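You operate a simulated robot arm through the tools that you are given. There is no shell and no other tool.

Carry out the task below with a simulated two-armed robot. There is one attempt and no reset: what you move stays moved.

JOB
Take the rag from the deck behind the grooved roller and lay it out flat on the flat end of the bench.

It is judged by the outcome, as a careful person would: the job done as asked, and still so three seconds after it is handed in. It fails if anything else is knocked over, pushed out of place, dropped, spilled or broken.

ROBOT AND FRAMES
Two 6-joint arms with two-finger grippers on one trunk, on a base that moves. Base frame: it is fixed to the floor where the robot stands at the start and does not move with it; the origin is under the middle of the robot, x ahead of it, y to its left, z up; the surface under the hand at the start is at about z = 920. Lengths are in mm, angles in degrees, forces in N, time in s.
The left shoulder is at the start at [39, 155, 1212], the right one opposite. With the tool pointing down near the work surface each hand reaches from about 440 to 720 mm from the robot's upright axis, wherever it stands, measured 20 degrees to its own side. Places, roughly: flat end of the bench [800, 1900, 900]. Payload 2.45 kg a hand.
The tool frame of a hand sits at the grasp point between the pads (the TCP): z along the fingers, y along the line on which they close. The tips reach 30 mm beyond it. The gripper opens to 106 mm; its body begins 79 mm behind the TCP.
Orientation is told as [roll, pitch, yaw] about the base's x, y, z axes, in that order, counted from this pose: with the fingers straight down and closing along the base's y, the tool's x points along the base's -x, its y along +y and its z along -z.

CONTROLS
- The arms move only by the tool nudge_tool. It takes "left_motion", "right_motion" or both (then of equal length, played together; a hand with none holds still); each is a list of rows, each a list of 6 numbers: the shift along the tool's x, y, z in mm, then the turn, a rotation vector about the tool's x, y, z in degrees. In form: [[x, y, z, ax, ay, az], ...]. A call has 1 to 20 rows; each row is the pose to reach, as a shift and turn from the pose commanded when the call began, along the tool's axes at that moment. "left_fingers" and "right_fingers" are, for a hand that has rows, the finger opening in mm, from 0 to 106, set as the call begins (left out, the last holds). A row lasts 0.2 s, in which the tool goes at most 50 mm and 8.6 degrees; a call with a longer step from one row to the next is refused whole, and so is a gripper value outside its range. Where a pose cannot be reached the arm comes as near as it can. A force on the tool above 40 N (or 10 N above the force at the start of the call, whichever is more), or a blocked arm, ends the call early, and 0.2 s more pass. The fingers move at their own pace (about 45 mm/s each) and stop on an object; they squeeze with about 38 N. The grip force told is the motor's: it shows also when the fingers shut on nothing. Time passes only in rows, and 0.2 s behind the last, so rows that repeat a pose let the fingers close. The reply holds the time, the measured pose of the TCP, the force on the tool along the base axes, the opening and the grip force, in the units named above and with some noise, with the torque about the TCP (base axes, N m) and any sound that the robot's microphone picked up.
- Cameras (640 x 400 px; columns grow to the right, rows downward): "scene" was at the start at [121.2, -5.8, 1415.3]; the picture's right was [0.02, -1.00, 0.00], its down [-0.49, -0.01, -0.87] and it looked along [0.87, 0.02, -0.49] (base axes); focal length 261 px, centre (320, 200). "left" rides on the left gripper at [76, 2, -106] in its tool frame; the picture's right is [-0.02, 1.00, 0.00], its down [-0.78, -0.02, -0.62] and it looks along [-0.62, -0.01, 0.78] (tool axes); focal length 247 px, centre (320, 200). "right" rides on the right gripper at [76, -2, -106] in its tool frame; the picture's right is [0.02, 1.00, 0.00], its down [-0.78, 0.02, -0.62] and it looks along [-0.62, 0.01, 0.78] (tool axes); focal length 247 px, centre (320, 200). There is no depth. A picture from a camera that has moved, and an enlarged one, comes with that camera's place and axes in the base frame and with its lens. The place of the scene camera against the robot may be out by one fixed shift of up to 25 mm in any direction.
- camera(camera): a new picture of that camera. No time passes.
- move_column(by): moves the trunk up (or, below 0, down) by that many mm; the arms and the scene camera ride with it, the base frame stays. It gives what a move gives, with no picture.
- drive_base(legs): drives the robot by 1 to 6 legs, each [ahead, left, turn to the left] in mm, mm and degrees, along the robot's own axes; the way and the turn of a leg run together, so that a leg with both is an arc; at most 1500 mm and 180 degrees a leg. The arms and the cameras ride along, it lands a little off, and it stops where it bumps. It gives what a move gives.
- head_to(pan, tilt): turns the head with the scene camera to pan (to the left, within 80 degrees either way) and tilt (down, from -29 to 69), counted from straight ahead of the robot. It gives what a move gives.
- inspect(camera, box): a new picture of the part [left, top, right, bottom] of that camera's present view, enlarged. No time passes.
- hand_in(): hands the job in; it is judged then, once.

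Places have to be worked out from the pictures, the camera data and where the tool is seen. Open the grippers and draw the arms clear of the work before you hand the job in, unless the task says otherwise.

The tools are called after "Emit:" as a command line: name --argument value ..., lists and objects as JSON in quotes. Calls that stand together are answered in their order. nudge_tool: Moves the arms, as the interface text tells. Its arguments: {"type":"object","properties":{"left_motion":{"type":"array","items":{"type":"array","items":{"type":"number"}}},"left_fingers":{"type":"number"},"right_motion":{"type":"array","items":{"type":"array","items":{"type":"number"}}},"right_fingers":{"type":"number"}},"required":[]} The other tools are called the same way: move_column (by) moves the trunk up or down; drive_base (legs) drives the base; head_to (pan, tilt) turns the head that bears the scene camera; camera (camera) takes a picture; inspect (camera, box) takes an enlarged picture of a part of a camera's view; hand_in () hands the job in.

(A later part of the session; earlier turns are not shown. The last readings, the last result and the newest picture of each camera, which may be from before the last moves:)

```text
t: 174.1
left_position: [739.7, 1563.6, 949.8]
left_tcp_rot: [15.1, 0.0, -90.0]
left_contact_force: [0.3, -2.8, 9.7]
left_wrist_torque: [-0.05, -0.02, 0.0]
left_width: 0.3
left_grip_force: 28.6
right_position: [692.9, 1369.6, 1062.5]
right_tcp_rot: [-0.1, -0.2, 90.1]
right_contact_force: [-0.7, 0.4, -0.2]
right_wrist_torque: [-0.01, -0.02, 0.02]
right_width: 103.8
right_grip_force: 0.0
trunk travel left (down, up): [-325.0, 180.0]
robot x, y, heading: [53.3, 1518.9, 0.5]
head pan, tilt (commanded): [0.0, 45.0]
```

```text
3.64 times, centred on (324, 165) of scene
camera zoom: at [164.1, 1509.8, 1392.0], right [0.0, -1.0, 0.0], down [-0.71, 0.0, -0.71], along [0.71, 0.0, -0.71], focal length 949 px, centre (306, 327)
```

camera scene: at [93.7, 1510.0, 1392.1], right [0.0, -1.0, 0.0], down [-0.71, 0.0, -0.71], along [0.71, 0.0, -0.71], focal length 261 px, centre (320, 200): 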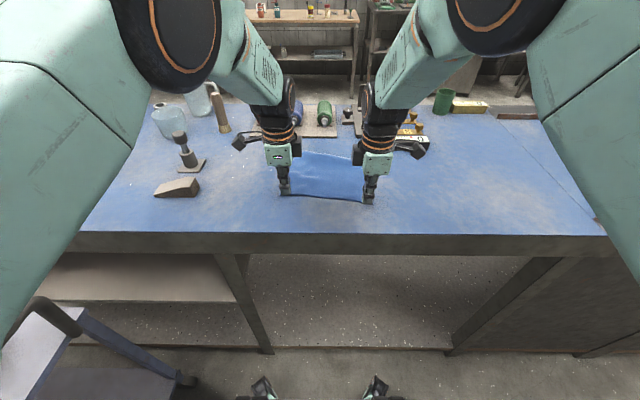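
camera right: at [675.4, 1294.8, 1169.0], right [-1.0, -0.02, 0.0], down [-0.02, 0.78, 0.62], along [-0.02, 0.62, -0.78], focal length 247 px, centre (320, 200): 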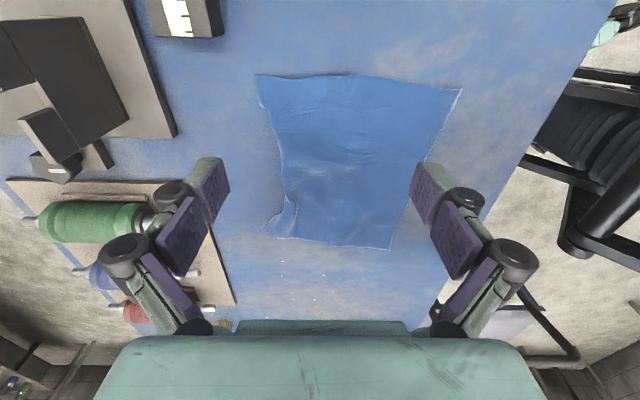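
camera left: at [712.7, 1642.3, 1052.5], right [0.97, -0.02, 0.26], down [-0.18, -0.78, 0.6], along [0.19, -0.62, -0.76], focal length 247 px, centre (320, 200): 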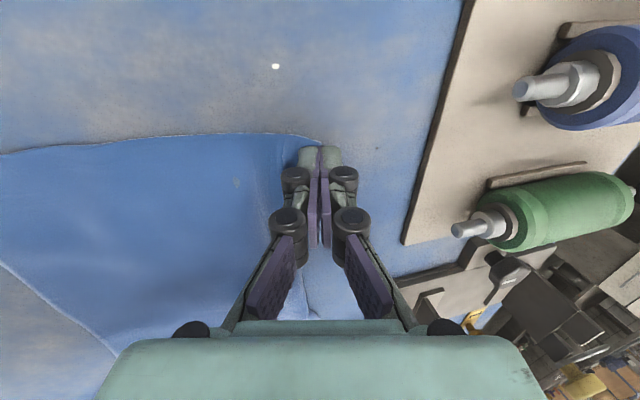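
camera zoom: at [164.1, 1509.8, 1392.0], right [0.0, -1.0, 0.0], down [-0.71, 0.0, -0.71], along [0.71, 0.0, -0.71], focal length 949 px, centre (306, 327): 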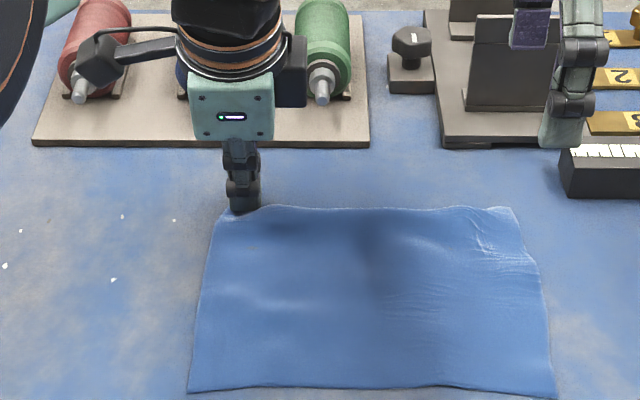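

The rag is now an almost perfect flat rectangle. I'll lift the left hand straight up, then draw it in and straighten it, and take a careful look.

Emit:
nudge_tool --left_motion '[[0, 3.1, -11.6, 0, 0, 0], [0, 9.1, -33.8, 0, 0, 0], [0, -7.3, -69.3, 0, 0, 0], [0, -28.5, -106, 0, 0, 0], [0, -57.1, -134.4, 5, 0, 0], [0, -57.1, -134.4, 10, 0, 0], [0, -57.1, -134.4, 15, 0, 0], [0, -57.1, -134.4, 15, 0, 0]]'

Emit:
camera --camera "left"

Emit:
camera --camera "right"

Emit:
inspect --camera "scene" --box '[252, 130, 404, 225]'

```text
t: 175.9
left_position: [651.5, 1565.7, 1064.1]
left_tcp_rot: [0.1, 0.1, -90.2]
left_contact_force: [1.0, -0.4, 0.6]
left_wrist_torque: [-0.01, 0.03, 0.01]
left_width: 0.1
left_grip_force: 28.6
right_position: [693.6, 1372.2, 1060.6]
right_tcp_rot: [0.1, -0.1, 90.1]
right_contact_force: [0.5, 0.0, -0.8]
right_wrist_torque: [-0.01, 0.02, -0.05]
right_width: 104.1
right_grip_force: 0.1
trunk travel left (down, up): [-325.0, 180.0]
robot x, y, heading: [54.7, 1517.5, -0.1]
head pan, tilt (commanded): [0.0, 45.0]
```

```text
taken
camera left: at [652.0, 1643.5, 1170.2], right [1.0, -0.02, 0.0], down [-0.02, -0.78, 0.62], along [-0.01, -0.62, -0.78], focal length 247 px, centre (320, 200)
```

left: 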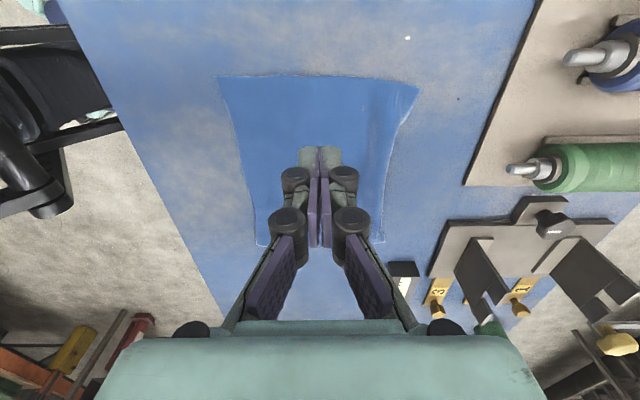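

```text
taken
camera right: at [696.5, 1295.6, 1168.4], right [-1.0, -0.02, 0.0], down [-0.02, 0.78, 0.62], along [-0.02, 0.62, -0.78], focal length 247 px, centre (320, 200)
```

right: 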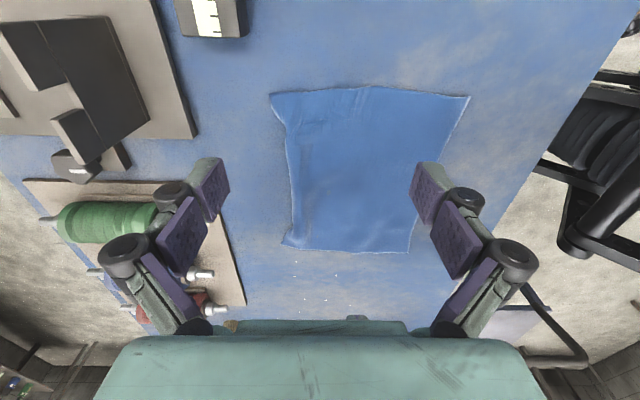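

```text
4.21 times, centred on (328, 178) of scene
camera zoom: at [166.7, 1511.3, 1391.7], right [0.0, -1.0, 0.0], down [-0.71, 0.0, -0.71], along [0.71, 0.0, -0.71], focal length 1098 px, centre (286, 295)
```

zoom: 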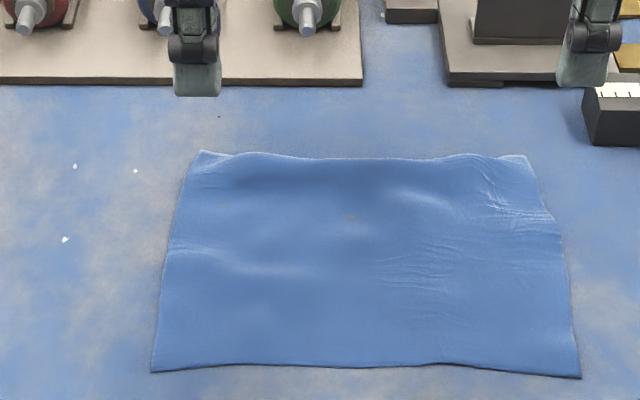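

The rag now spans about x 549–746 and y 1363–1591, close to its full size. I'll check each corner closely for tucked edges.

Emit:
inspect --camera "left" --box '[205, 60, 435, 205]'

Emit:
inspect --camera "right" --box '[255, 75, 485, 220]'

Emit:
inspect --camera "right" --box '[255, 170, 425, 260]'

```text
2.76 times, centred on (320, 132) of left
camera zoom: at [652.0, 1643.5, 1170.2], right [1.0, -0.02, 0.0], down [-0.02, -0.78, 0.62], along [-0.01, -0.62, -0.78], focal length 681 px, centre (320, 386)
```

zoom: 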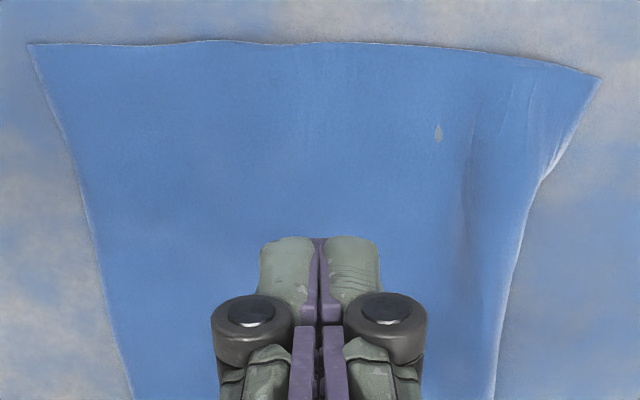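

```text
2.76 times, centred on (370, 148) of right
camera zoom: at [696.5, 1295.6, 1168.4], right [-1.0, -0.02, 0.0], down [-0.02, 0.78, 0.62], along [-0.02, 0.62, -0.78], focal length 681 px, centre (182, 345)
```

zoom: 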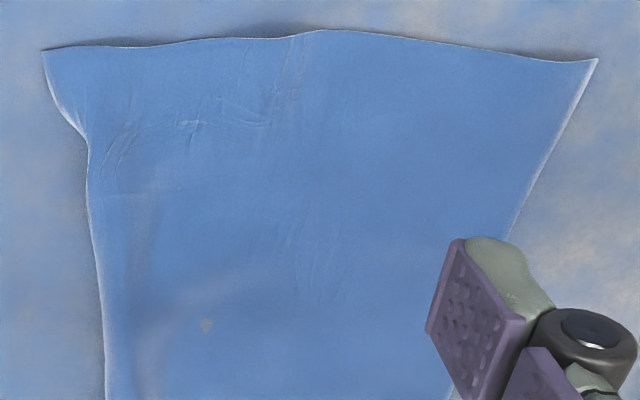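

```text
3.76 times, centred on (340, 215) of right
camera zoom: at [696.5, 1295.6, 1168.4], right [-1.0, -0.02, 0.0], down [-0.02, 0.78, 0.62], along [-0.02, 0.62, -0.78], focal length 930 px, centre (245, 144)
```

zoom: 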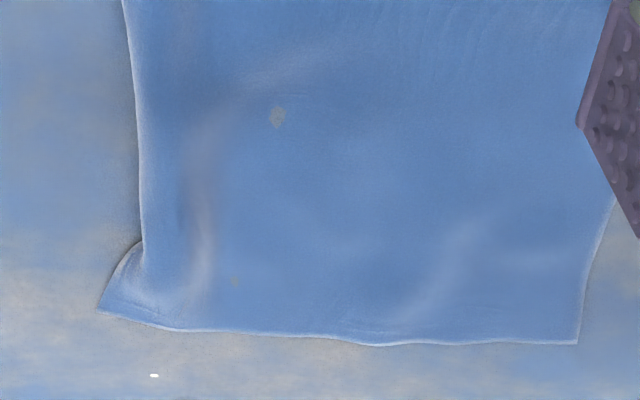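

The corners are out, but along the middle of the far edge a hem of about 11 mm is still tucked under (rim at x≈728). I'll free it as I did the corner. First I move the left hand aside, then bring the right hand over the middle of the far edge.

Emit:
nudge_tool --left_motion '[[20, -15, -5, 0, 0, 0], [45, -30, -10, 0, 0, 0], [70, -45, -15, 0, 0, 0], [90, -55, -20, 0, 0, 0], [90, -55, -20, 0, 0, 0]]'

Emit:
nudge_tool --right_motion '[[-36, 5, 0, 0, 0, 0], [-72, 9, 0, 0, 0, 0], [-106, 9, 0, 0, 0, 0], [-106, 9, 40, 0, 0, 0], [-106, 9, 80, 0, 0, 0], [-106, 9, 100, 0, 0, 0], [-106, 9, 106, 0, 0, 0], [-106, 9, 106, 0, 0, 0]]' --right_fingers 50

Emit:
camera --camera "right"

Emit:
inspect --camera "right" --box '[200, 80, 440, 230]'

```text
t: 177.1
left_position: [596.0, 1656.8, 1083.6]
left_tcp_rot: [0.2, -0.1, -90.1]
left_contact_force: [-0.5, 0.2, -0.5]
left_wrist_torque: [0.0, 0.01, 0.02]
left_width: 0.0
left_grip_force: 28.3
right_position: [694.0, 1372.5, 1062.3]
right_tcp_rot: [0.1, -0.2, 90.2]
right_contact_force: [-0.9, -0.1, 0.1]
right_wrist_torque: [-0.01, 0.01, 0.01]
right_width: 103.9
right_grip_force: 0.0
trunk travel left (down, up): [-325.0, 180.0]
robot x, y, heading: [53.3, 1518.7, 0.3]
head pan, tilt (commanded): [0.0, 45.0]
```

```text
t: 178.9
left_position: [596.1, 1657.6, 1084.9]
left_tcp_rot: [0.0, -0.1, -90.0]
left_contact_force: [-0.2, 0.2, -0.8]
left_wrist_torque: [-0.03, -0.02, -0.02]
left_width: 0.1
left_grip_force: 28.6
right_position: [684.5, 1478.0, 957.3]
right_tcp_rot: [0.1, -0.2, 90.2]
right_contact_force: [-0.6, -0.2, 0.7]
right_wrist_torque: [-0.02, -0.01, 0.02]
right_width: 50.0
right_grip_force: 0.0
trunk travel left (down, up): [-325.0, 180.0]
robot x, y, heading: [53.1, 1517.6, -0.0]
head pan, tilt (commanded): [0.0, 45.0]
```

```text
taken
camera right: at [685.1, 1401.4, 1063.7], right [-1.0, -0.02, 0.0], down [-0.02, 0.78, 0.62], along [-0.02, 0.62, -0.78], focal length 247 px, centre (320, 200)
```

right: 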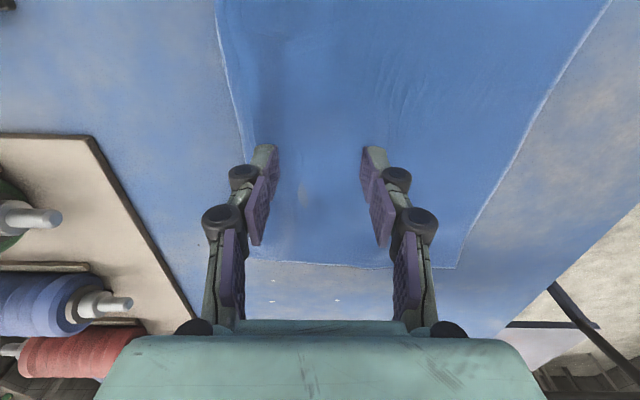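

```text
2.67 times, centred on (320, 155) of right
camera zoom: at [685.1, 1401.4, 1063.7], right [-1.0, -0.02, 0.0], down [-0.02, 0.78, 0.62], along [-0.02, 0.62, -0.78], focal length 659 px, centre (320, 320)
```

zoom: 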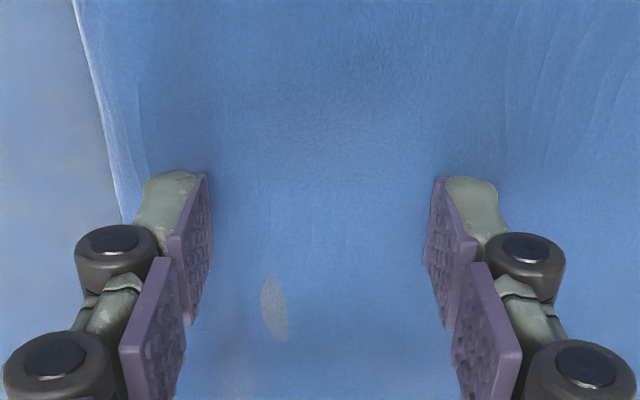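

Positioned with the far tip just inside the rim. Lowering with a 2° tilt to even out the contact.

Emit:
nudge_tool --right_motion '[[0, 0, 3, 1, 0, 0], [0, 0, 5, 2, 0, 0], [0, 0, 7, 2, 0, 0], [0, 0, 8.5, 2, 0, 0], [0, 0, 8.5, 2, 0, 0]]'

```text
t: 180.1
left_position: [592.8, 1657.0, 1084.9]
left_tcp_rot: [0.2, 0.0, -90.0]
left_contact_force: [0.3, -0.7, -0.1]
left_wrist_torque: [0.02, -0.02, -0.01]
left_width: 0.0
left_grip_force: 28.6
right_position: [683.2, 1476.2, 951.4]
right_tcp_rot: [-2.2, -0.2, 90.1]
right_contact_force: [-4.2, -0.6, 18.6]
right_wrist_torque: [0.06, 0.68, -0.01]
right_width: 51.1
right_grip_force: 5.3
trunk travel left (down, up): [-325.0, 180.0]
robot x, y, heading: [53.7, 1516.2, 0.5]
head pan, tilt (commanded): [0.0, 45.0]
```

The load is now all on the near finger, so I'll take the tilt out and re-check.

Emit:
nudge_tool --right_motion '[[0, 0, -1, -1, 0, 0], [0, 0, -1, -1.8, 0, 0], [0, 0, -1, -1.8, 0, 0]]'

```text
t: 180.9
left_position: [594.8, 1656.8, 1083.3]
left_tcp_rot: [0.2, 0.0, -89.9]
left_contact_force: [-1.3, 0.8, 0.2]
left_wrist_torque: [0.0, 0.0, 0.02]
left_width: 0.2
left_grip_force: 28.4
right_position: [683.9, 1477.8, 950.0]
right_tcp_rot: [-0.2, -0.2, 90.1]
right_contact_force: [1.0, -0.6, 13.0]
right_wrist_torque: [0.02, -0.42, -0.05]
right_width: 50.1
right_grip_force: 0.5
trunk travel left (down, up): [-325.0, 180.0]
robot x, y, heading: [53.9, 1517.0, -0.1]
head pan, tilt (commanded): [0.0, 45.0]
```

Emit:
nudge_tool --right_motion '[[0, 0, 0.3, 0.9, 0, 0], [0, 0, 0.3, 0.9, 0, 0]]'

Emit:
nudge_tool --right_motion '[[0, 0, 0, 0, 0, 0], [0, 0, 0, 0, 0, 0], [0, 0, 0, 0, 0, 0], [0, 0, 0, 0, 0, 0], [0, 0, 0, 0, 0, 0], [0, 0, 0, 0, 0, 0]]' --right_fingers 0

Emit:
inspect --camera "right" --box '[200, 80, 440, 230]'

```text
t: 181.5
left_position: [593.1, 1657.3, 1084.6]
left_tcp_rot: [0.2, 0.1, -90.0]
left_contact_force: [0.7, -0.2, 0.0]
left_wrist_torque: [0.03, 0.03, -0.03]
left_width: 0.0
left_grip_force: 28.4
right_position: [683.7, 1478.7, 948.5]
right_tcp_rot: [-1.1, -0.2, 90.2]
right_contact_force: [-2.1, -0.6, 17.5]
right_wrist_torque: [0.01, 0.39, 0.04]
right_width: 52.1
right_grip_force: 3.7
trunk travel left (down, up): [-325.0, 180.0]
robot x, y, heading: [54.0, 1515.4, 0.2]
head pan, tilt (commanded): [0.0, 45.0]
```

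```text
t: 182.9
left_position: [593.8, 1657.4, 1084.9]
left_tcp_rot: [0.2, 0.0, -89.9]
left_contact_force: [0.7, 0.4, -0.1]
left_wrist_torque: [0.0, 0.02, 0.02]
left_width: 0.1
left_grip_force: 28.4
right_position: [683.8, 1477.8, 951.8]
right_tcp_rot: [-1.2, 0.0, 90.1]
right_contact_force: [-7.7, 0.7, 11.1]
right_wrist_torque: [-0.05, 0.17, -0.07]
right_width: 6.1
right_grip_force: 42.4
trunk travel left (down, up): [-325.0, 180.0]
robot x, y, heading: [49.3, 1518.3, 0.2]
head pan, tilt (commanded): [0.0, 45.0]
```

```text
2.67 times, centred on (320, 155) of right
camera zoom: at [683.3, 1401.5, 1058.0], right [-1.0, -0.02, -0.02], down [-0.03, 0.78, 0.62], along [0.0, 0.62, -0.78], focal length 659 px, centre (320, 320)
```

zoom: 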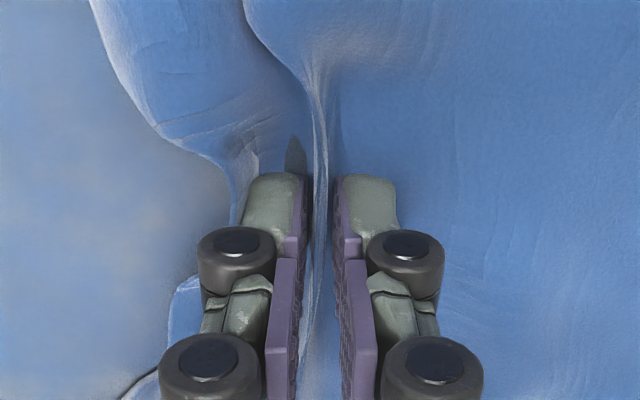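

The fold is gripped firmly (6.1 mm). I'll lift about 55 mm so the hem drops free.

Emit:
nudge_tool --right_motion '[[0, 0, -6, 0, 0, 0], [0, 0, -15, 0, 0, 0], [0, 0, -25, 0, 0, 0], [0, 0, -35, 0, 0, 0], [0, 0, -45, 0, 0, 0], [0, 0, -55, 0, 0, 0], [0, 0, -55, 0, 0, 0]]'

Emit:
camera --camera "right"

Emit:
inspect --camera "right" --box '[200, 40, 440, 190]'

Emit:
inspect --camera "scene" --box '[252, 120, 412, 220]'

```text
t: 184.5
left_position: [596.9, 1657.3, 1083.3]
left_tcp_rot: [0.0, 0.0, -90.0]
left_contact_force: [-0.4, -0.1, 0.1]
left_wrist_torque: [0.02, -0.02, 0.02]
left_width: 0.3
left_grip_force: 28.9
right_position: [684.0, 1476.8, 1002.6]
right_tcp_rot: [-1.0, -0.2, 90.0]
right_contact_force: [2.4, 1.1, -1.5]
right_wrist_torque: [-0.01, 0.17, -0.01]
right_width: 6.7
right_grip_force: 40.2
trunk travel left (down, up): [-325.0, 180.0]
robot x, y, heading: [54.2, 1521.4, 0.2]
head pan, tilt (commanded): [0.0, 45.0]
```

```text
taken
camera right: at [684.2, 1400.0, 1109.9], right [-1.0, -0.02, -0.02], down [-0.03, 0.78, 0.62], along [0.0, 0.62, -0.78], focal length 247 px, centre (320, 200)
```

right: 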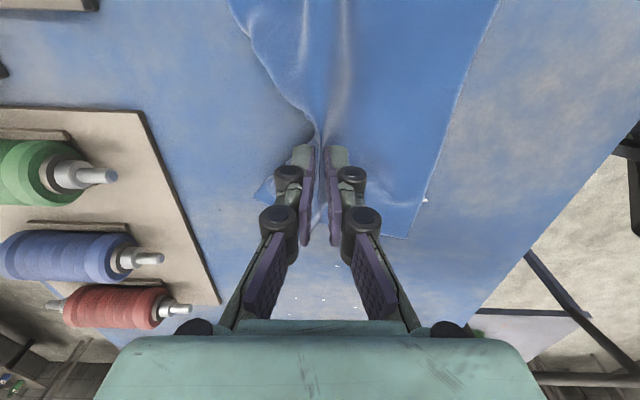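

```text
2.67 times, centred on (320, 115) of right
camera zoom: at [684.2, 1400.0, 1109.9], right [-1.0, -0.02, -0.02], down [-0.03, 0.78, 0.62], along [0.0, 0.62, -0.78], focal length 659 px, centre (320, 427)
```

zoom: 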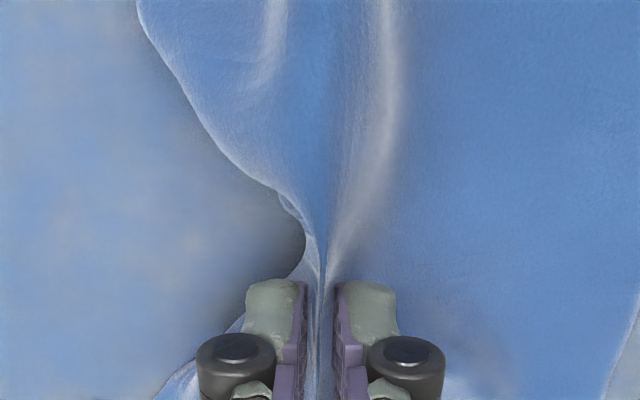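

```text
4.00 times, centred on (332, 170) of scene
camera zoom: at [166.1, 1510.3, 1391.8], right [0.0, -1.0, 0.0], down [-0.71, 0.0, -0.71], along [0.71, 0.0, -0.71], focal length 1044 px, centre (272, 320)
```

zoom: 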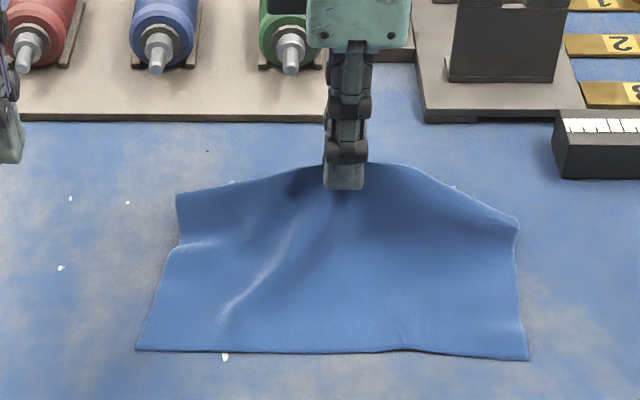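

I'll lift another 30 mm to be sure the hem hangs free, and look at it.

Emit:
nudge_tool --right_motion '[[0, 0, -10, 0, 0, 0], [0, 0, -20, 0, 0, 0], [0, 0, -30, 0, 0, 0], [0, 0, -30, 0, 0, 0]]'

Emit:
inspect --camera "right" --box '[200, 40, 440, 190]'

Emit:
camera --camera "left"

Emit:
inspect --camera "scene" --box '[252, 120, 412, 220]'

```text
t: 185.5
left_position: [595.2, 1657.1, 1084.6]
left_tcp_rot: [0.1, 0.0, -90.0]
left_contact_force: [0.2, 0.6, 0.1]
left_wrist_torque: [0.0, 0.04, 0.01]
left_width: 0.2
left_grip_force: 28.2
right_position: [682.2, 1476.9, 1033.1]
right_tcp_rot: [-1.2, -0.1, 90.1]
right_contact_force: [4.5, -0.5, 0.7]
right_wrist_torque: [-0.03, 0.08, 0.06]
right_width: 0.0
right_grip_force: 25.5
trunk travel left (down, up): [-325.0, 180.0]
robot x, y, heading: [52.9, 1517.3, -0.0]
head pan, tilt (commanded): [0.0, 45.0]
```

```text
2.67 times, centred on (320, 115) of right
camera zoom: at [681.7, 1401.2, 1140.8], right [-1.0, -0.02, -0.02], down [-0.03, 0.78, 0.62], along [0.0, 0.62, -0.78], focal length 659 px, centre (320, 427)
```

zoom: 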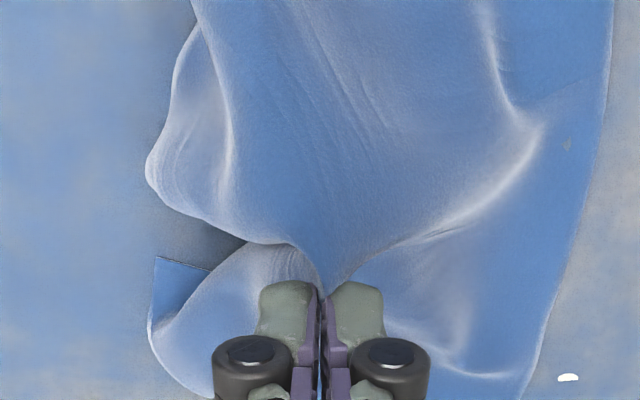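

```text
taken
camera left: at [595.9, 1734.0, 1189.5], right [1.0, -0.02, 0.0], down [-0.02, -0.78, 0.62], along [-0.01, -0.62, -0.78], focal length 247 px, centre (320, 200)
```

left: 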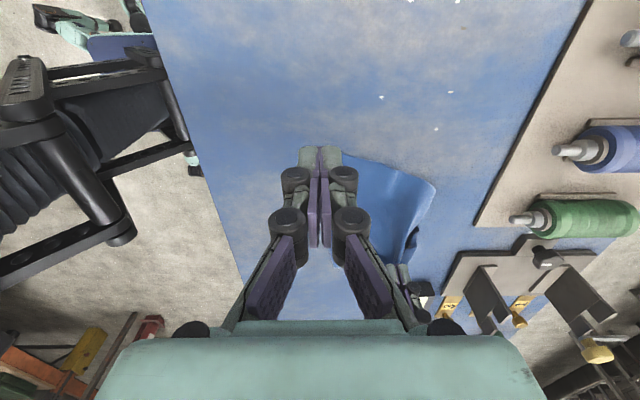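

```text
4.00 times, centred on (332, 170) of scene
camera zoom: at [164.8, 1510.4, 1391.9], right [0.0, -1.0, 0.0], down [-0.71, 0.0, -0.71], along [0.71, 0.0, -0.71], focal length 1044 px, centre (272, 320)
```

zoom: 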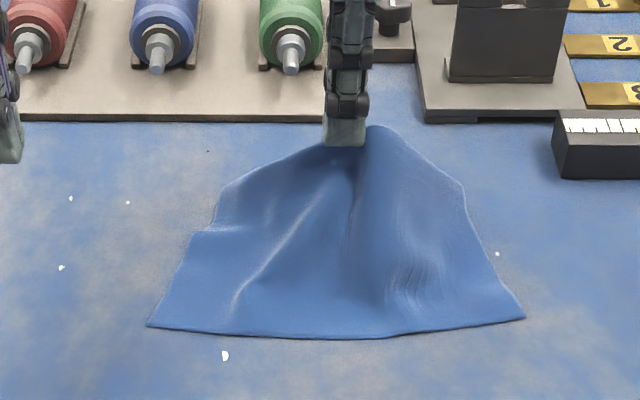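

The hem is up off the table in the middle. I'll lower again while drawing toward me, so the hem trails outward as it lands.

Emit:
nudge_tool --right_motion '[[0, 0, 12, 0, 0, 0], [0, 2, 24, 0, 0, 0], [0, 6, 34, 0, 0, 0], [0, 11, 44, 0, 0, 0], [0, 16, 54, 0, 0, 0], [0, 21, 63, 0, 0, 0], [0, 26, 71, 0, 0, 0], [0, 30, 78, 0, 0, 0], [0, 30, 78, 0, 0, 0]]'

Emit:
inspect --camera "right" --box '[180, 40, 460, 215]'

Emit:
camera --camera "left"

Emit:
inspect --camera "scene" --box '[252, 120, 412, 220]'

```text
t: 187.5
left_position: [595.8, 1656.5, 1083.8]
left_tcp_rot: [0.1, -0.1, -90.0]
left_contact_force: [-0.1, 0.6, 0.0]
left_wrist_torque: [0.01, 0.0, 0.03]
left_width: 0.1
left_grip_force: 28.9
right_position: [652.5, 1477.6, 955.3]
right_tcp_rot: [-1.1, -0.2, 90.1]
right_contact_force: [0.0, 0.3, 13.1]
right_wrist_torque: [-0.07, -0.24, 0.01]
right_width: 0.1
right_grip_force: 30.6
trunk travel left (down, up): [-325.0, 180.0]
robot x, y, heading: [53.3, 1517.0, 0.3]
head pan, tilt (commanded): [0.0, 45.0]
```

```text
2.29 times, centred on (320, 128) of right
camera zoom: at [652.6, 1400.9, 1062.8], right [-1.0, -0.02, -0.02], down [-0.03, 0.78, 0.62], along [0.0, 0.62, -0.78], focal length 564 px, centre (320, 366)
```

zoom: 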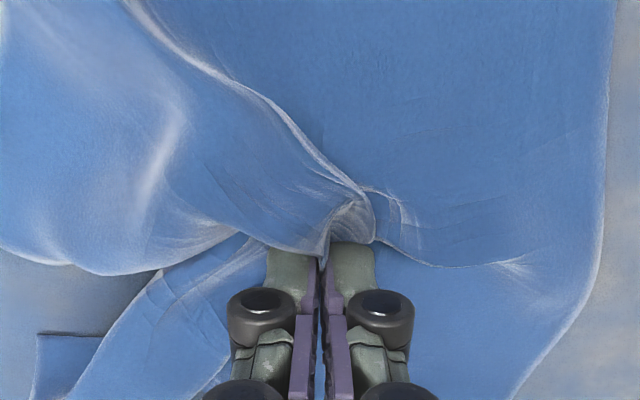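

```text
taken
camera left: at [596.0, 1734.0, 1189.5], right [1.0, -0.02, 0.0], down [-0.02, -0.78, 0.62], along [-0.01, -0.62, -0.78], focal length 247 px, centre (320, 200)
```

left: 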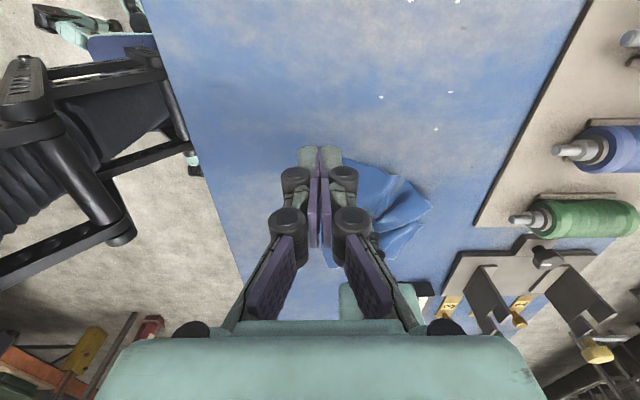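

```text
4.00 times, centred on (332, 170) of scene
camera zoom: at [165.0, 1510.4, 1391.9], right [0.0, -1.0, 0.0], down [-0.71, 0.0, -0.71], along [0.71, 0.0, -0.71], focal length 1044 px, centre (272, 320)
```

zoom: 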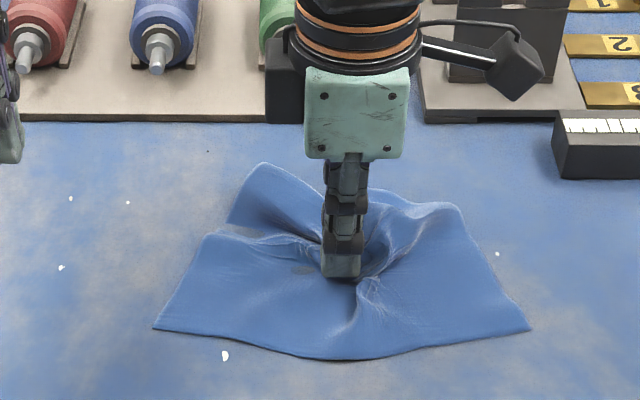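

The cloth is rumpled around the pinch for now. I'll spread the fingers with light pressure to open it out, then look.

Emit:
nudge_tool --right_motion '[[0, 0, 0, -0.5, 0, 0], [0, 0, 0, -1, 0, 0], [0, 0, 0, -1, 0, 0], [0, 0, 0, -1, 0, 0], [0, 0, 0, -1, 0, 0], [0, 0, 0, -1, 0, 0], [0, 0, 0, -1, 0, 0]]' --right_fingers 104

Emit:
nudge_tool --right_motion '[[0, 0, -15, 0, 0, 0], [0, 0, -50, 0, 0, 0], [30, 0, -90, 0, 0, 0], [65, 0, -115, 0, 0, 0], [100, 0, -115, 0, 0, 0], [100, 0, -115, 0, 0, 0]]'

Emit:
camera --camera "right"

Emit:
camera --camera "left"

Emit:
inspect --camera "scene" --box '[252, 120, 412, 220]'

```text
t: 189.1
left_position: [595.6, 1657.6, 1083.8]
left_tcp_rot: [0.0, 0.0, -90.0]
left_contact_force: [-0.2, 0.1, 0.0]
left_wrist_torque: [-0.01, 0.03, 0.0]
left_width: 0.0
left_grip_force: 28.2
right_position: [654.3, 1478.2, 955.5]
right_tcp_rot: [0.0, -0.2, 90.1]
right_contact_force: [-0.1, 0.8, 0.3]
right_wrist_torque: [-0.02, 0.0, 0.0]
right_width: 104.1
right_grip_force: 0.1
trunk travel left (down, up): [-325.0, 180.0]
robot x, y, heading: [51.6, 1516.2, 0.2]
head pan, tilt (commanded): [0.0, 45.0]
```

```text
t: 190.5
left_position: [594.6, 1657.0, 1083.3]
left_tcp_rot: [0.1, -0.1, -90.0]
left_contact_force: [0.2, -0.4, -0.1]
left_wrist_torque: [0.01, -0.01, -0.01]
left_width: 0.0
left_grip_force: 28.9
right_position: [649.6, 1376.8, 1069.8]
right_tcp_rot: [0.0, -0.1, 90.0]
right_contact_force: [-0.5, -0.6, 0.5]
right_wrist_torque: [-0.02, 0.0, 0.0]
right_width: 104.2
right_grip_force: 0.0
trunk travel left (down, up): [-325.0, 180.0]
robot x, y, heading: [50.4, 1518.6, -0.0]
head pan, tilt (commanded): [0.0, 45.0]
```

```text
taken
camera right: at [651.4, 1300.2, 1176.8], right [-1.0, -0.02, 0.0], down [-0.02, 0.78, 0.62], along [-0.01, 0.62, -0.78], focal length 247 px, centre (320, 200)
```

right: 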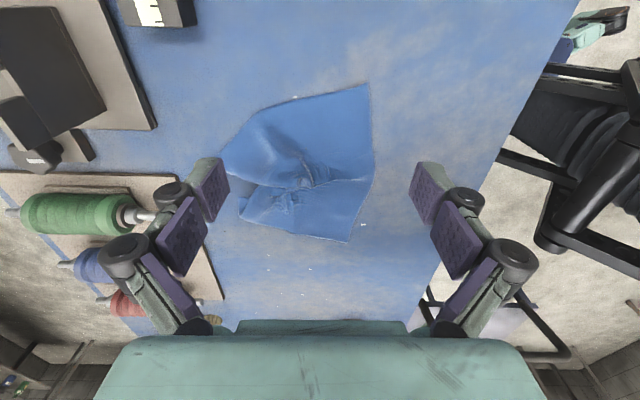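

```text
taken
camera left: at [596.4, 1734.5, 1189.1], right [1.0, -0.02, 0.0], down [-0.02, -0.78, 0.62], along [-0.01, -0.62, -0.78], focal length 247 px, centre (320, 200)
```

left: 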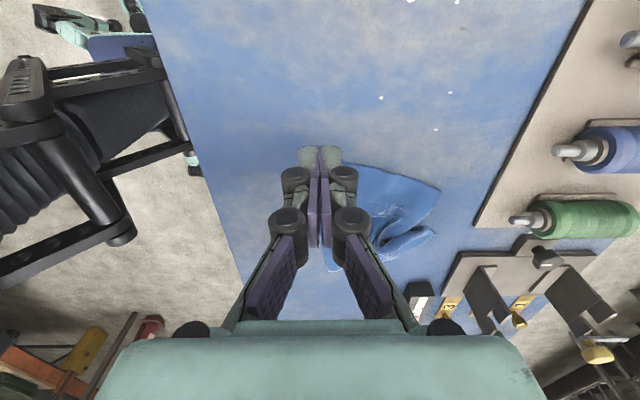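

```text
4.00 times, centred on (332, 170) of scene
camera zoom: at [165.5, 1511.1, 1391.8], right [0.0, -1.0, 0.0], down [-0.71, 0.0, -0.71], along [0.71, 0.0, -0.71], focal length 1044 px, centre (272, 320)
```

zoom: 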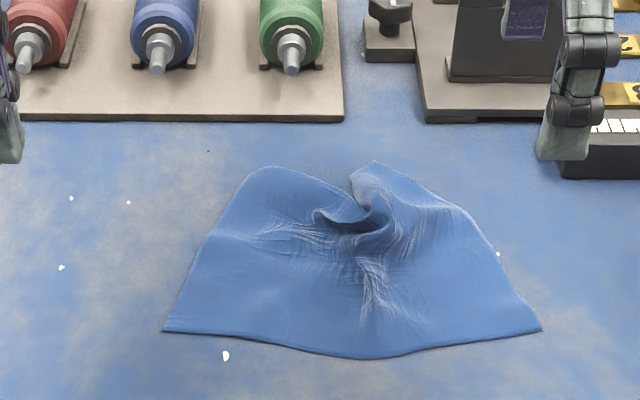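

That made it worse: the middle of the far edge is now bunched. The cleanest fix is to pick the rag up again by its two near corners, (603, 1586) and (603, 1360), let it hang straight, and lay it afresh with the hem trailing from the start. I'll position both hands there for fold pinches.

Emit:
nudge_tool --left_motion '[[-34, 14, 0, 0, 0, 0], [-68, 28, 0, 0, 0, 0], [-101, 41, 0, 0, 0, 0], [-101, 41, 40, 0, 0, 0], [-101, 41, 80, 0, 0, 0], [-101, 41, 110, 0, 0, 0], [-101, 41, 124, 0, 0, 0], [-101, 41, 124, 0, 0, 0]]' --right_motion '[[-3, 5, 0, 0, 0, 0], [-3, 10, 0, 0, 0, 0], [-3, 14, 0, 0, 0, 0], [-3, 14, 40, 0, 0, 0], [-3, 14, 75, 0, 0, 0], [-3, 14, 100, 0, 0, 0], [-3, 14, 110, 0, 0, 0], [-3, 14, 110, 0, 0, 0]]' --left_fingers 50 --right_fingers 50

Emit:
camera --camera "left"

Emit:
camera --camera "right"

Emit:
inspect --camera "scene" --box '[252, 120, 412, 220]'

```text
t: 192.3
left_position: [639.7, 1557.5, 960.1]
left_tcp_rot: [-0.1, -0.2, -89.6]
left_contact_force: [0.3, -0.1, -0.4]
left_wrist_torque: [0.02, 0.02, -0.03]
left_width: 49.9
left_grip_force: 0.1
right_position: [640.7, 1382.2, 959.7]
right_tcp_rot: [-0.1, -0.2, 90.2]
right_contact_force: [0.2, -0.7, -0.4]
right_wrist_torque: [0.01, 0.02, 0.0]
right_width: 50.3
right_grip_force: 0.1
trunk travel left (down, up): [-325.0, 180.0]
robot x, y, heading: [51.0, 1520.2, 0.2]
head pan, tilt (commanded): [0.0, 45.0]
```

```text
taken
camera left: at [639.8, 1634.3, 1064.7], right [1.0, -0.01, 0.0], down [-0.01, -0.78, 0.62], along [-0.01, -0.62, -0.78], focal length 247 px, centre (320, 200)
```

left: 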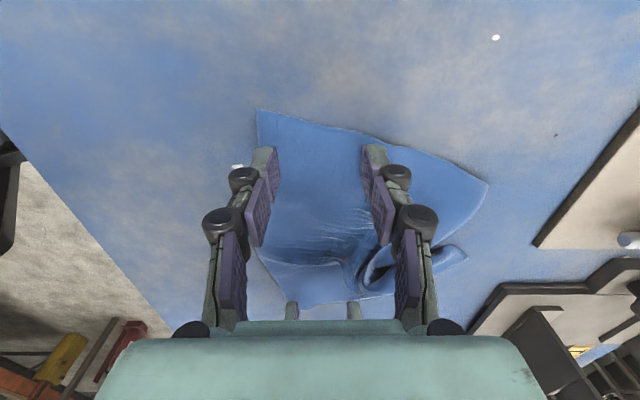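

```text
taken
camera right: at [641.5, 1305.7, 1066.9], right [-1.0, -0.02, 0.0], down [-0.02, 0.78, 0.62], along [-0.01, 0.62, -0.78], focal length 247 px, centre (320, 200)
```

right: 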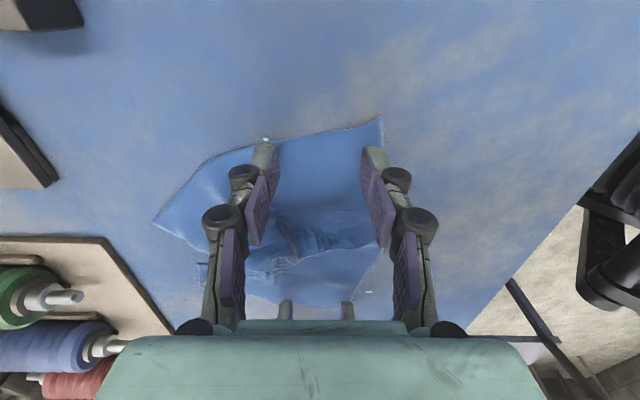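

```text
4.00 times, centred on (332, 170) of scene
camera zoom: at [166.5, 1510.4, 1391.8], right [0.0, -1.0, 0.0], down [-0.71, 0.0, -0.71], along [0.71, 0.0, -0.71], focal length 1044 px, centre (272, 320)
```

zoom: 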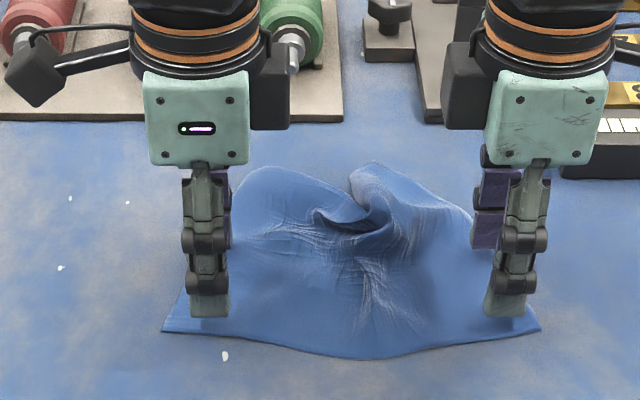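

Both near tips sit right on the near edge, so the fold will take up the edge itself, leaving almost no flap. Lowering both to contact.

Emit:
nudge_tool --left_motion '[[0, 0, 4, 0, 0, 0], [0, 0, 7, 0, 0, 0], [0, 0, 9, 0, 0, 0], [0, 0, 10, 0, 0, 0], [0, 0, 10, 0, 0, 0]]' --right_motion '[[0, 0, 4, 0, 0, 0], [0, 0, 7, 0, 0, 0], [0, 0, 9, 0, 0, 0], [0, 0, 10, 0, 0, 0], [0, 0, 10, 0, 0, 0]]'

```text
t: 193.5
left_position: [636.9, 1557.5, 950.0]
left_tcp_rot: [0.0, -0.1, -89.7]
left_contact_force: [1.6, 0.8, 5.7]
left_wrist_torque: [0.02, 0.01, 0.01]
left_width: 50.7
left_grip_force: 0.5
right_position: [638.5, 1381.3, 951.0]
right_tcp_rot: [-0.1, -0.2, 90.1]
right_contact_force: [0.1, -1.1, 0.8]
right_wrist_torque: [0.01, 0.05, -0.01]
right_width: 49.9
right_grip_force: 0.0
trunk travel left (down, up): [-325.0, 180.0]
robot x, y, heading: [53.8, 1516.1, 0.4]
head pan, tilt (commanded): [0.0, 45.0]
```

Emit:
nudge_tool --left_motion '[[0, 0, 0.5, 0, 0, 0], [0, 0, 1, 0, 0, 0], [0, 0, 1, 0, 0, 0]]' --right_motion '[[0, 0, 1.2, 0, 0, 0], [0, 0, 2.5, 0, 0, 0], [0, 0, 2.5, 0, 0, 0]]'

```text
t: 194.3
left_position: [636.2, 1557.6, 950.7]
left_tcp_rot: [0.1, -0.2, -89.7]
left_contact_force: [0.6, -0.6, 4.6]
left_wrist_torque: [0.01, -0.03, 0.02]
left_width: 50.9
left_grip_force: 1.2
right_position: [639.6, 1379.4, 950.1]
right_tcp_rot: [-0.3, -0.2, 90.2]
right_contact_force: [-2.5, 2.5, 18.2]
right_wrist_torque: [0.07, 0.27, -0.05]
right_width: 50.6
right_grip_force: 5.2
trunk travel left (down, up): [-325.0, 180.0]
robot x, y, heading: [55.5, 1518.8, 0.1]
head pan, tilt (commanded): [0.0, 45.0]
```

Good contact on both (5 N and 18 N). Closing both grippers.

Emit:
nudge_tool --left_motion '[[0, 0, 0.8, 0, 0, 0], [0, 0, 0.8, 0, 0, 0], [0, 0, 0.8, 0, 0, 0], [0, 0, 0.8, 0, 0, 0], [0, 0, 0.8, 0, 0, 0], [0, 0, 0.8, 0, 0, 0]]' --right_motion '[[0, 0, -0.3, 0, 0, 0], [0, 0, -0.3, 0, 0, 0], [0, 0, -0.3, 0, 0, 0], [0, 0, -0.3, 0, 0, 0], [0, 0, -0.3, 0, 0, 0], [0, 0, -0.3, 0, 0, 0]]' --left_fingers 0 --right_fingers 0

Emit:
inspect --camera "left" --box '[220, 70, 460, 220]'

Emit:
inspect --camera "right" --box '[180, 70, 420, 220]'

```text
t: 195.7
left_position: [634.8, 1557.2, 950.0]
left_tcp_rot: [0.3, -0.2, -89.5]
left_contact_force: [1.1, -0.2, 4.0]
left_wrist_torque: [0.0, -0.17, 0.01]
left_width: 1.5
left_grip_force: 27.7
right_position: [638.1, 1379.7, 950.4]
right_tcp_rot: [-0.3, -0.1, 90.1]
right_contact_force: [1.5, 1.5, 22.6]
right_wrist_torque: [0.2, -0.23, 0.02]
right_width: 2.8
right_grip_force: 29.3
trunk travel left (down, up): [-325.0, 180.0]
robot x, y, heading: [48.7, 1512.8, 0.1]
head pan, tilt (commanded): [0.0, 45.0]
```

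```text
2.67 times, centred on (340, 145) of left
camera zoom: at [634.8, 1634.8, 1055.6], right [1.0, -0.02, 0.0], down [-0.02, -0.78, 0.62], along [-0.01, -0.62, -0.78], focal length 659 px, centre (267, 347)
```

zoom: 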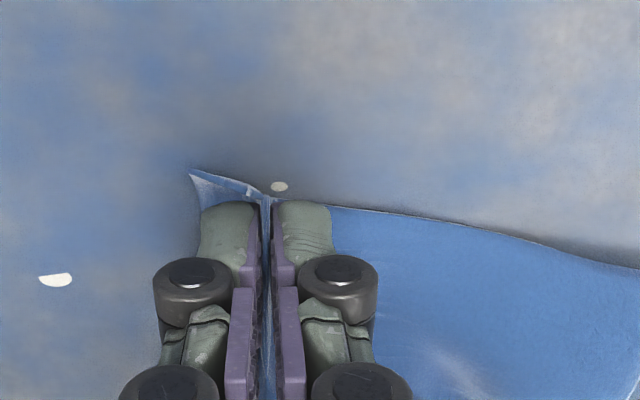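

```text
2.67 times, centred on (300, 145) of right
camera zoom: at [639.0, 1304.2, 1056.9], right [-1.0, -0.02, 0.0], down [-0.02, 0.78, 0.62], along [-0.01, 0.62, -0.78], focal length 659 px, centre (373, 347)
```

zoom: 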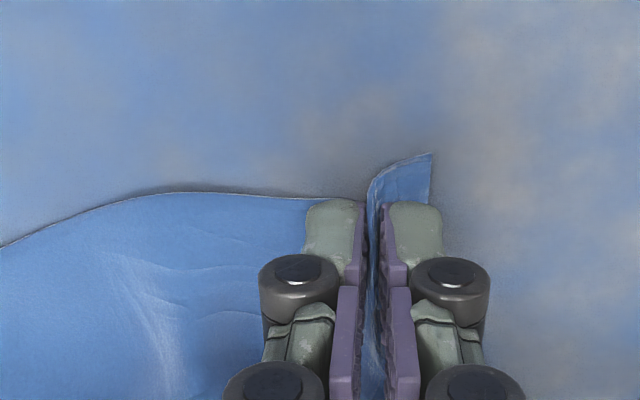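

Both seem to hold; the left shows 1.5 mm and the right 2.8 mm. Testing with a small lift.

Emit:
nudge_tool --left_motion '[[0, 0, -5, 0, 0, 0], [0, 0, -12, 0, 0, 0], [0, 0, -20, 0, 0, 0], [0, 0, -28, 0, 0, 0], [0, 0, -28, 0, 0, 0]]' --right_motion '[[0, 0, -5, 0, 0, 0], [0, 0, -12, 0, 0, 0], [0, 0, -20, 0, 0, 0], [0, 0, -28, 0, 0, 0], [0, 0, -28, 0, 0, 0]]'

Emit:
inspect --camera "left" --box '[220, 70, 460, 220]'

Emit:
inspect --camera "right" --box '[180, 70, 420, 220]'

Emit:
inspect --camera "scene" --box '[252, 110, 412, 210]'

```text
t: 196.9
left_position: [637.8, 1559.7, 972.5]
left_tcp_rot: [-0.4, -0.4, -89.3]
left_contact_force: [-0.6, -1.0, -1.1]
left_wrist_torque: [0.02, 0.1, -0.02]
left_width: 2.7
left_grip_force: 29.7
right_position: [641.5, 1380.5, 975.7]
right_tcp_rot: [0.0, -0.2, 90.1]
right_contact_force: [2.5, -1.3, -1.2]
right_wrist_torque: [-0.02, 0.15, -0.01]
right_width: 5.7
right_grip_force: 39.0
trunk travel left (down, up): [-325.0, 180.0]
robot x, y, heading: [53.9, 1518.1, 0.2]
head pan, tilt (commanded): [0.0, 45.0]
```

```text
2.67 times, centred on (340, 145) of left
camera zoom: at [638.5, 1637.5, 1078.6], right [1.0, -0.01, -0.01], down [0.0, -0.78, 0.63], along [-0.01, -0.63, -0.78], focal length 659 px, centre (267, 347)
```

zoom: 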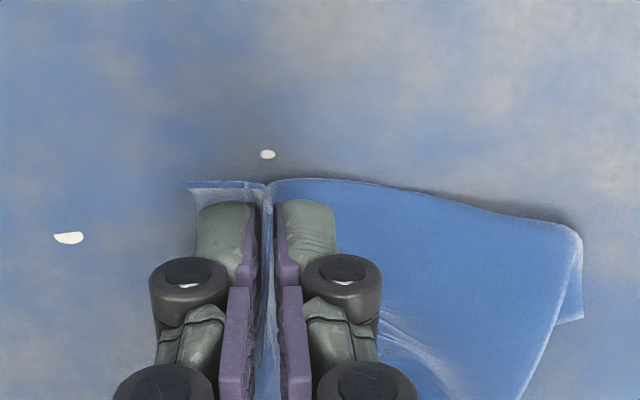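

```text
2.67 times, centred on (300, 145) of right
camera zoom: at [642.4, 1304.2, 1083.1], right [-1.0, -0.02, 0.0], down [-0.02, 0.78, 0.62], along [-0.01, 0.62, -0.78], focal length 659 px, centre (373, 347)
```

zoom: 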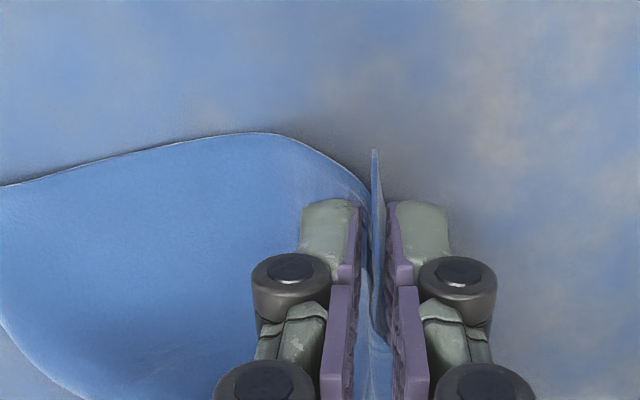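

```text
4.00 times, centred on (332, 160) of scene
camera zoom: at [166.4, 1510.5, 1391.7], right [0.0, -1.0, 0.0], down [-0.71, 0.0, -0.71], along [0.71, 0.0, -0.71], focal length 1044 px, centre (272, 360)
```

zoom: 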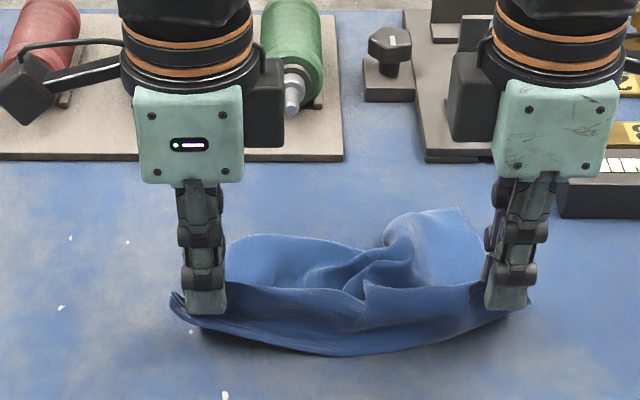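

Both grips hold well. I'll lift gently another 175 mm so the rag hangs free and straightens.

Emit:
nudge_tool --left_motion '[[0, 0, -12, 0, 0, 0], [0, 0, -26, 0, 0, 0], [0, 0, -41, 0, 0, 0], [0, 0, -56, 0, 0, 0], [0, 0, -71, 0, 0, 0], [0, 0, -86, 0, 0, 0], [0, 0, -101, 0, 0, 0], [0, 0, -116, 0, 0, 0], [0, 0, -131, 0, 0, 0], [0, 0, -146, 0, 0, 0], [0, 0, -161, 0, 0, 0], [0, 0, -175, 0, 0, 0], [0, 0, -175, 0, 0, 0]]' --right_motion '[[0, 0, -12, 0, 0, 0], [0, 0, -26, 0, 0, 0], [0, 0, -41, 0, 0, 0], [0, 0, -56, 0, 0, 0], [0, 0, -71, 0, 0, 0], [0, 0, -86, 0, 0, 0], [0, 0, -101, 0, 0, 0], [0, 0, -116, 0, 0, 0], [0, 0, -131, 0, 0, 0], [0, 0, -146, 0, 0, 0], [0, 0, -161, 0, 0, 0], [0, 0, -175, 0, 0, 0], [0, 0, -175, 0, 0, 0]]'

Emit:
camera --camera "scene"

Emit:
inspect --camera "scene" --box '[232, 40, 424, 160]'

Emit:
inspect --camera "left" --box '[220, 60, 420, 185]'

Emit:
inspect --camera "right" --box '[220, 60, 420, 185]'

```text
t: 199.7
left_position: [638.9, 1565.5, 1142.3]
left_tcp_rot: [-1.2, -1.3, -88.7]
left_contact_force: [0.4, -1.3, 0.5]
left_wrist_torque: [-0.02, -0.05, 0.02]
left_width: 4.5
left_grip_force: 31.9
right_position: [641.4, 1382.6, 1148.6]
right_tcp_rot: [0.0, -0.2, 90.1]
right_contact_force: [1.6, 0.4, 0.4]
right_wrist_torque: [0.01, -0.16, 0.01]
right_width: 1.6
right_grip_force: 26.8
trunk travel left (down, up): [-325.0, 180.0]
robot x, y, heading: [52.6, 1516.0, 0.2]
head pan, tilt (commanded): [0.0, 45.0]
```

```text
taken
camera scene: at [165.9, 1510.7, 1391.8], right [0.0, -1.0, 0.0], down [-0.71, 0.0, -0.71], along [0.71, 0.0, -0.71], focal length 261 px, centre (320, 200)
```

scene: 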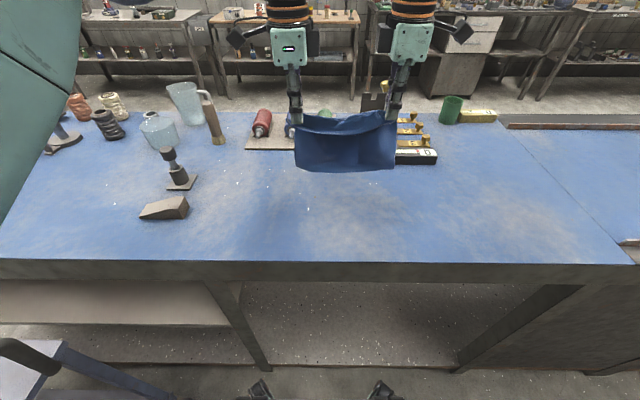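

```text
3.33 times, centred on (328, 100) of scene
camera zoom: at [165.9, 1510.7, 1391.8], right [0.0, -1.0, 0.0], down [-0.71, 0.0, -0.71], along [0.71, 0.0, -0.71], focal length 870 px, centre (293, 533)
```

zoom: 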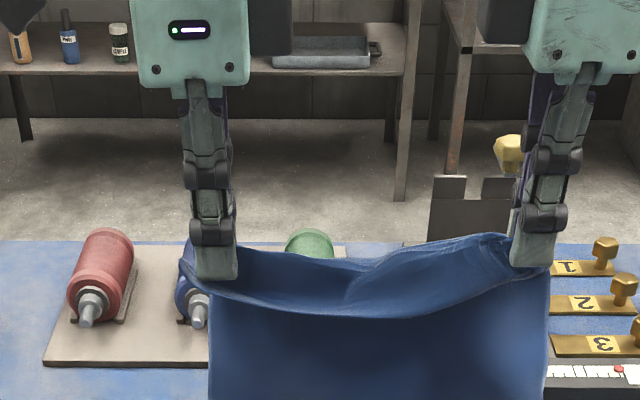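

```text
3.20 times, centred on (320, 122) of left
camera zoom: at [640.0, 1644.5, 1246.8], right [1.0, 0.0, -0.02], down [0.01, -0.77, 0.64], along [-0.02, -0.64, -0.77], focal length 790 px, centre (320, 448)
```

zoom: 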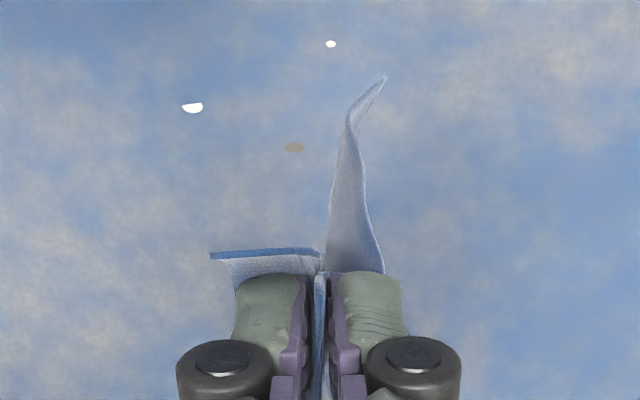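

```text
3.20 times, centred on (320, 122) of right
camera zoom: at [643.1, 1305.9, 1256.3], right [-1.0, -0.02, 0.0], down [-0.02, 0.78, 0.62], along [-0.01, 0.62, -0.78], focal length 790 px, centre (320, 448)
```

zoom: 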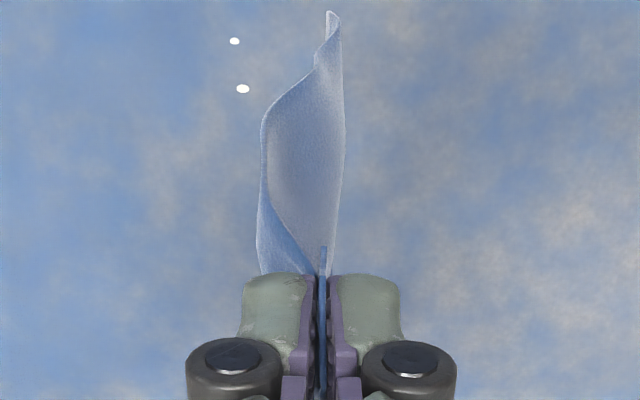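

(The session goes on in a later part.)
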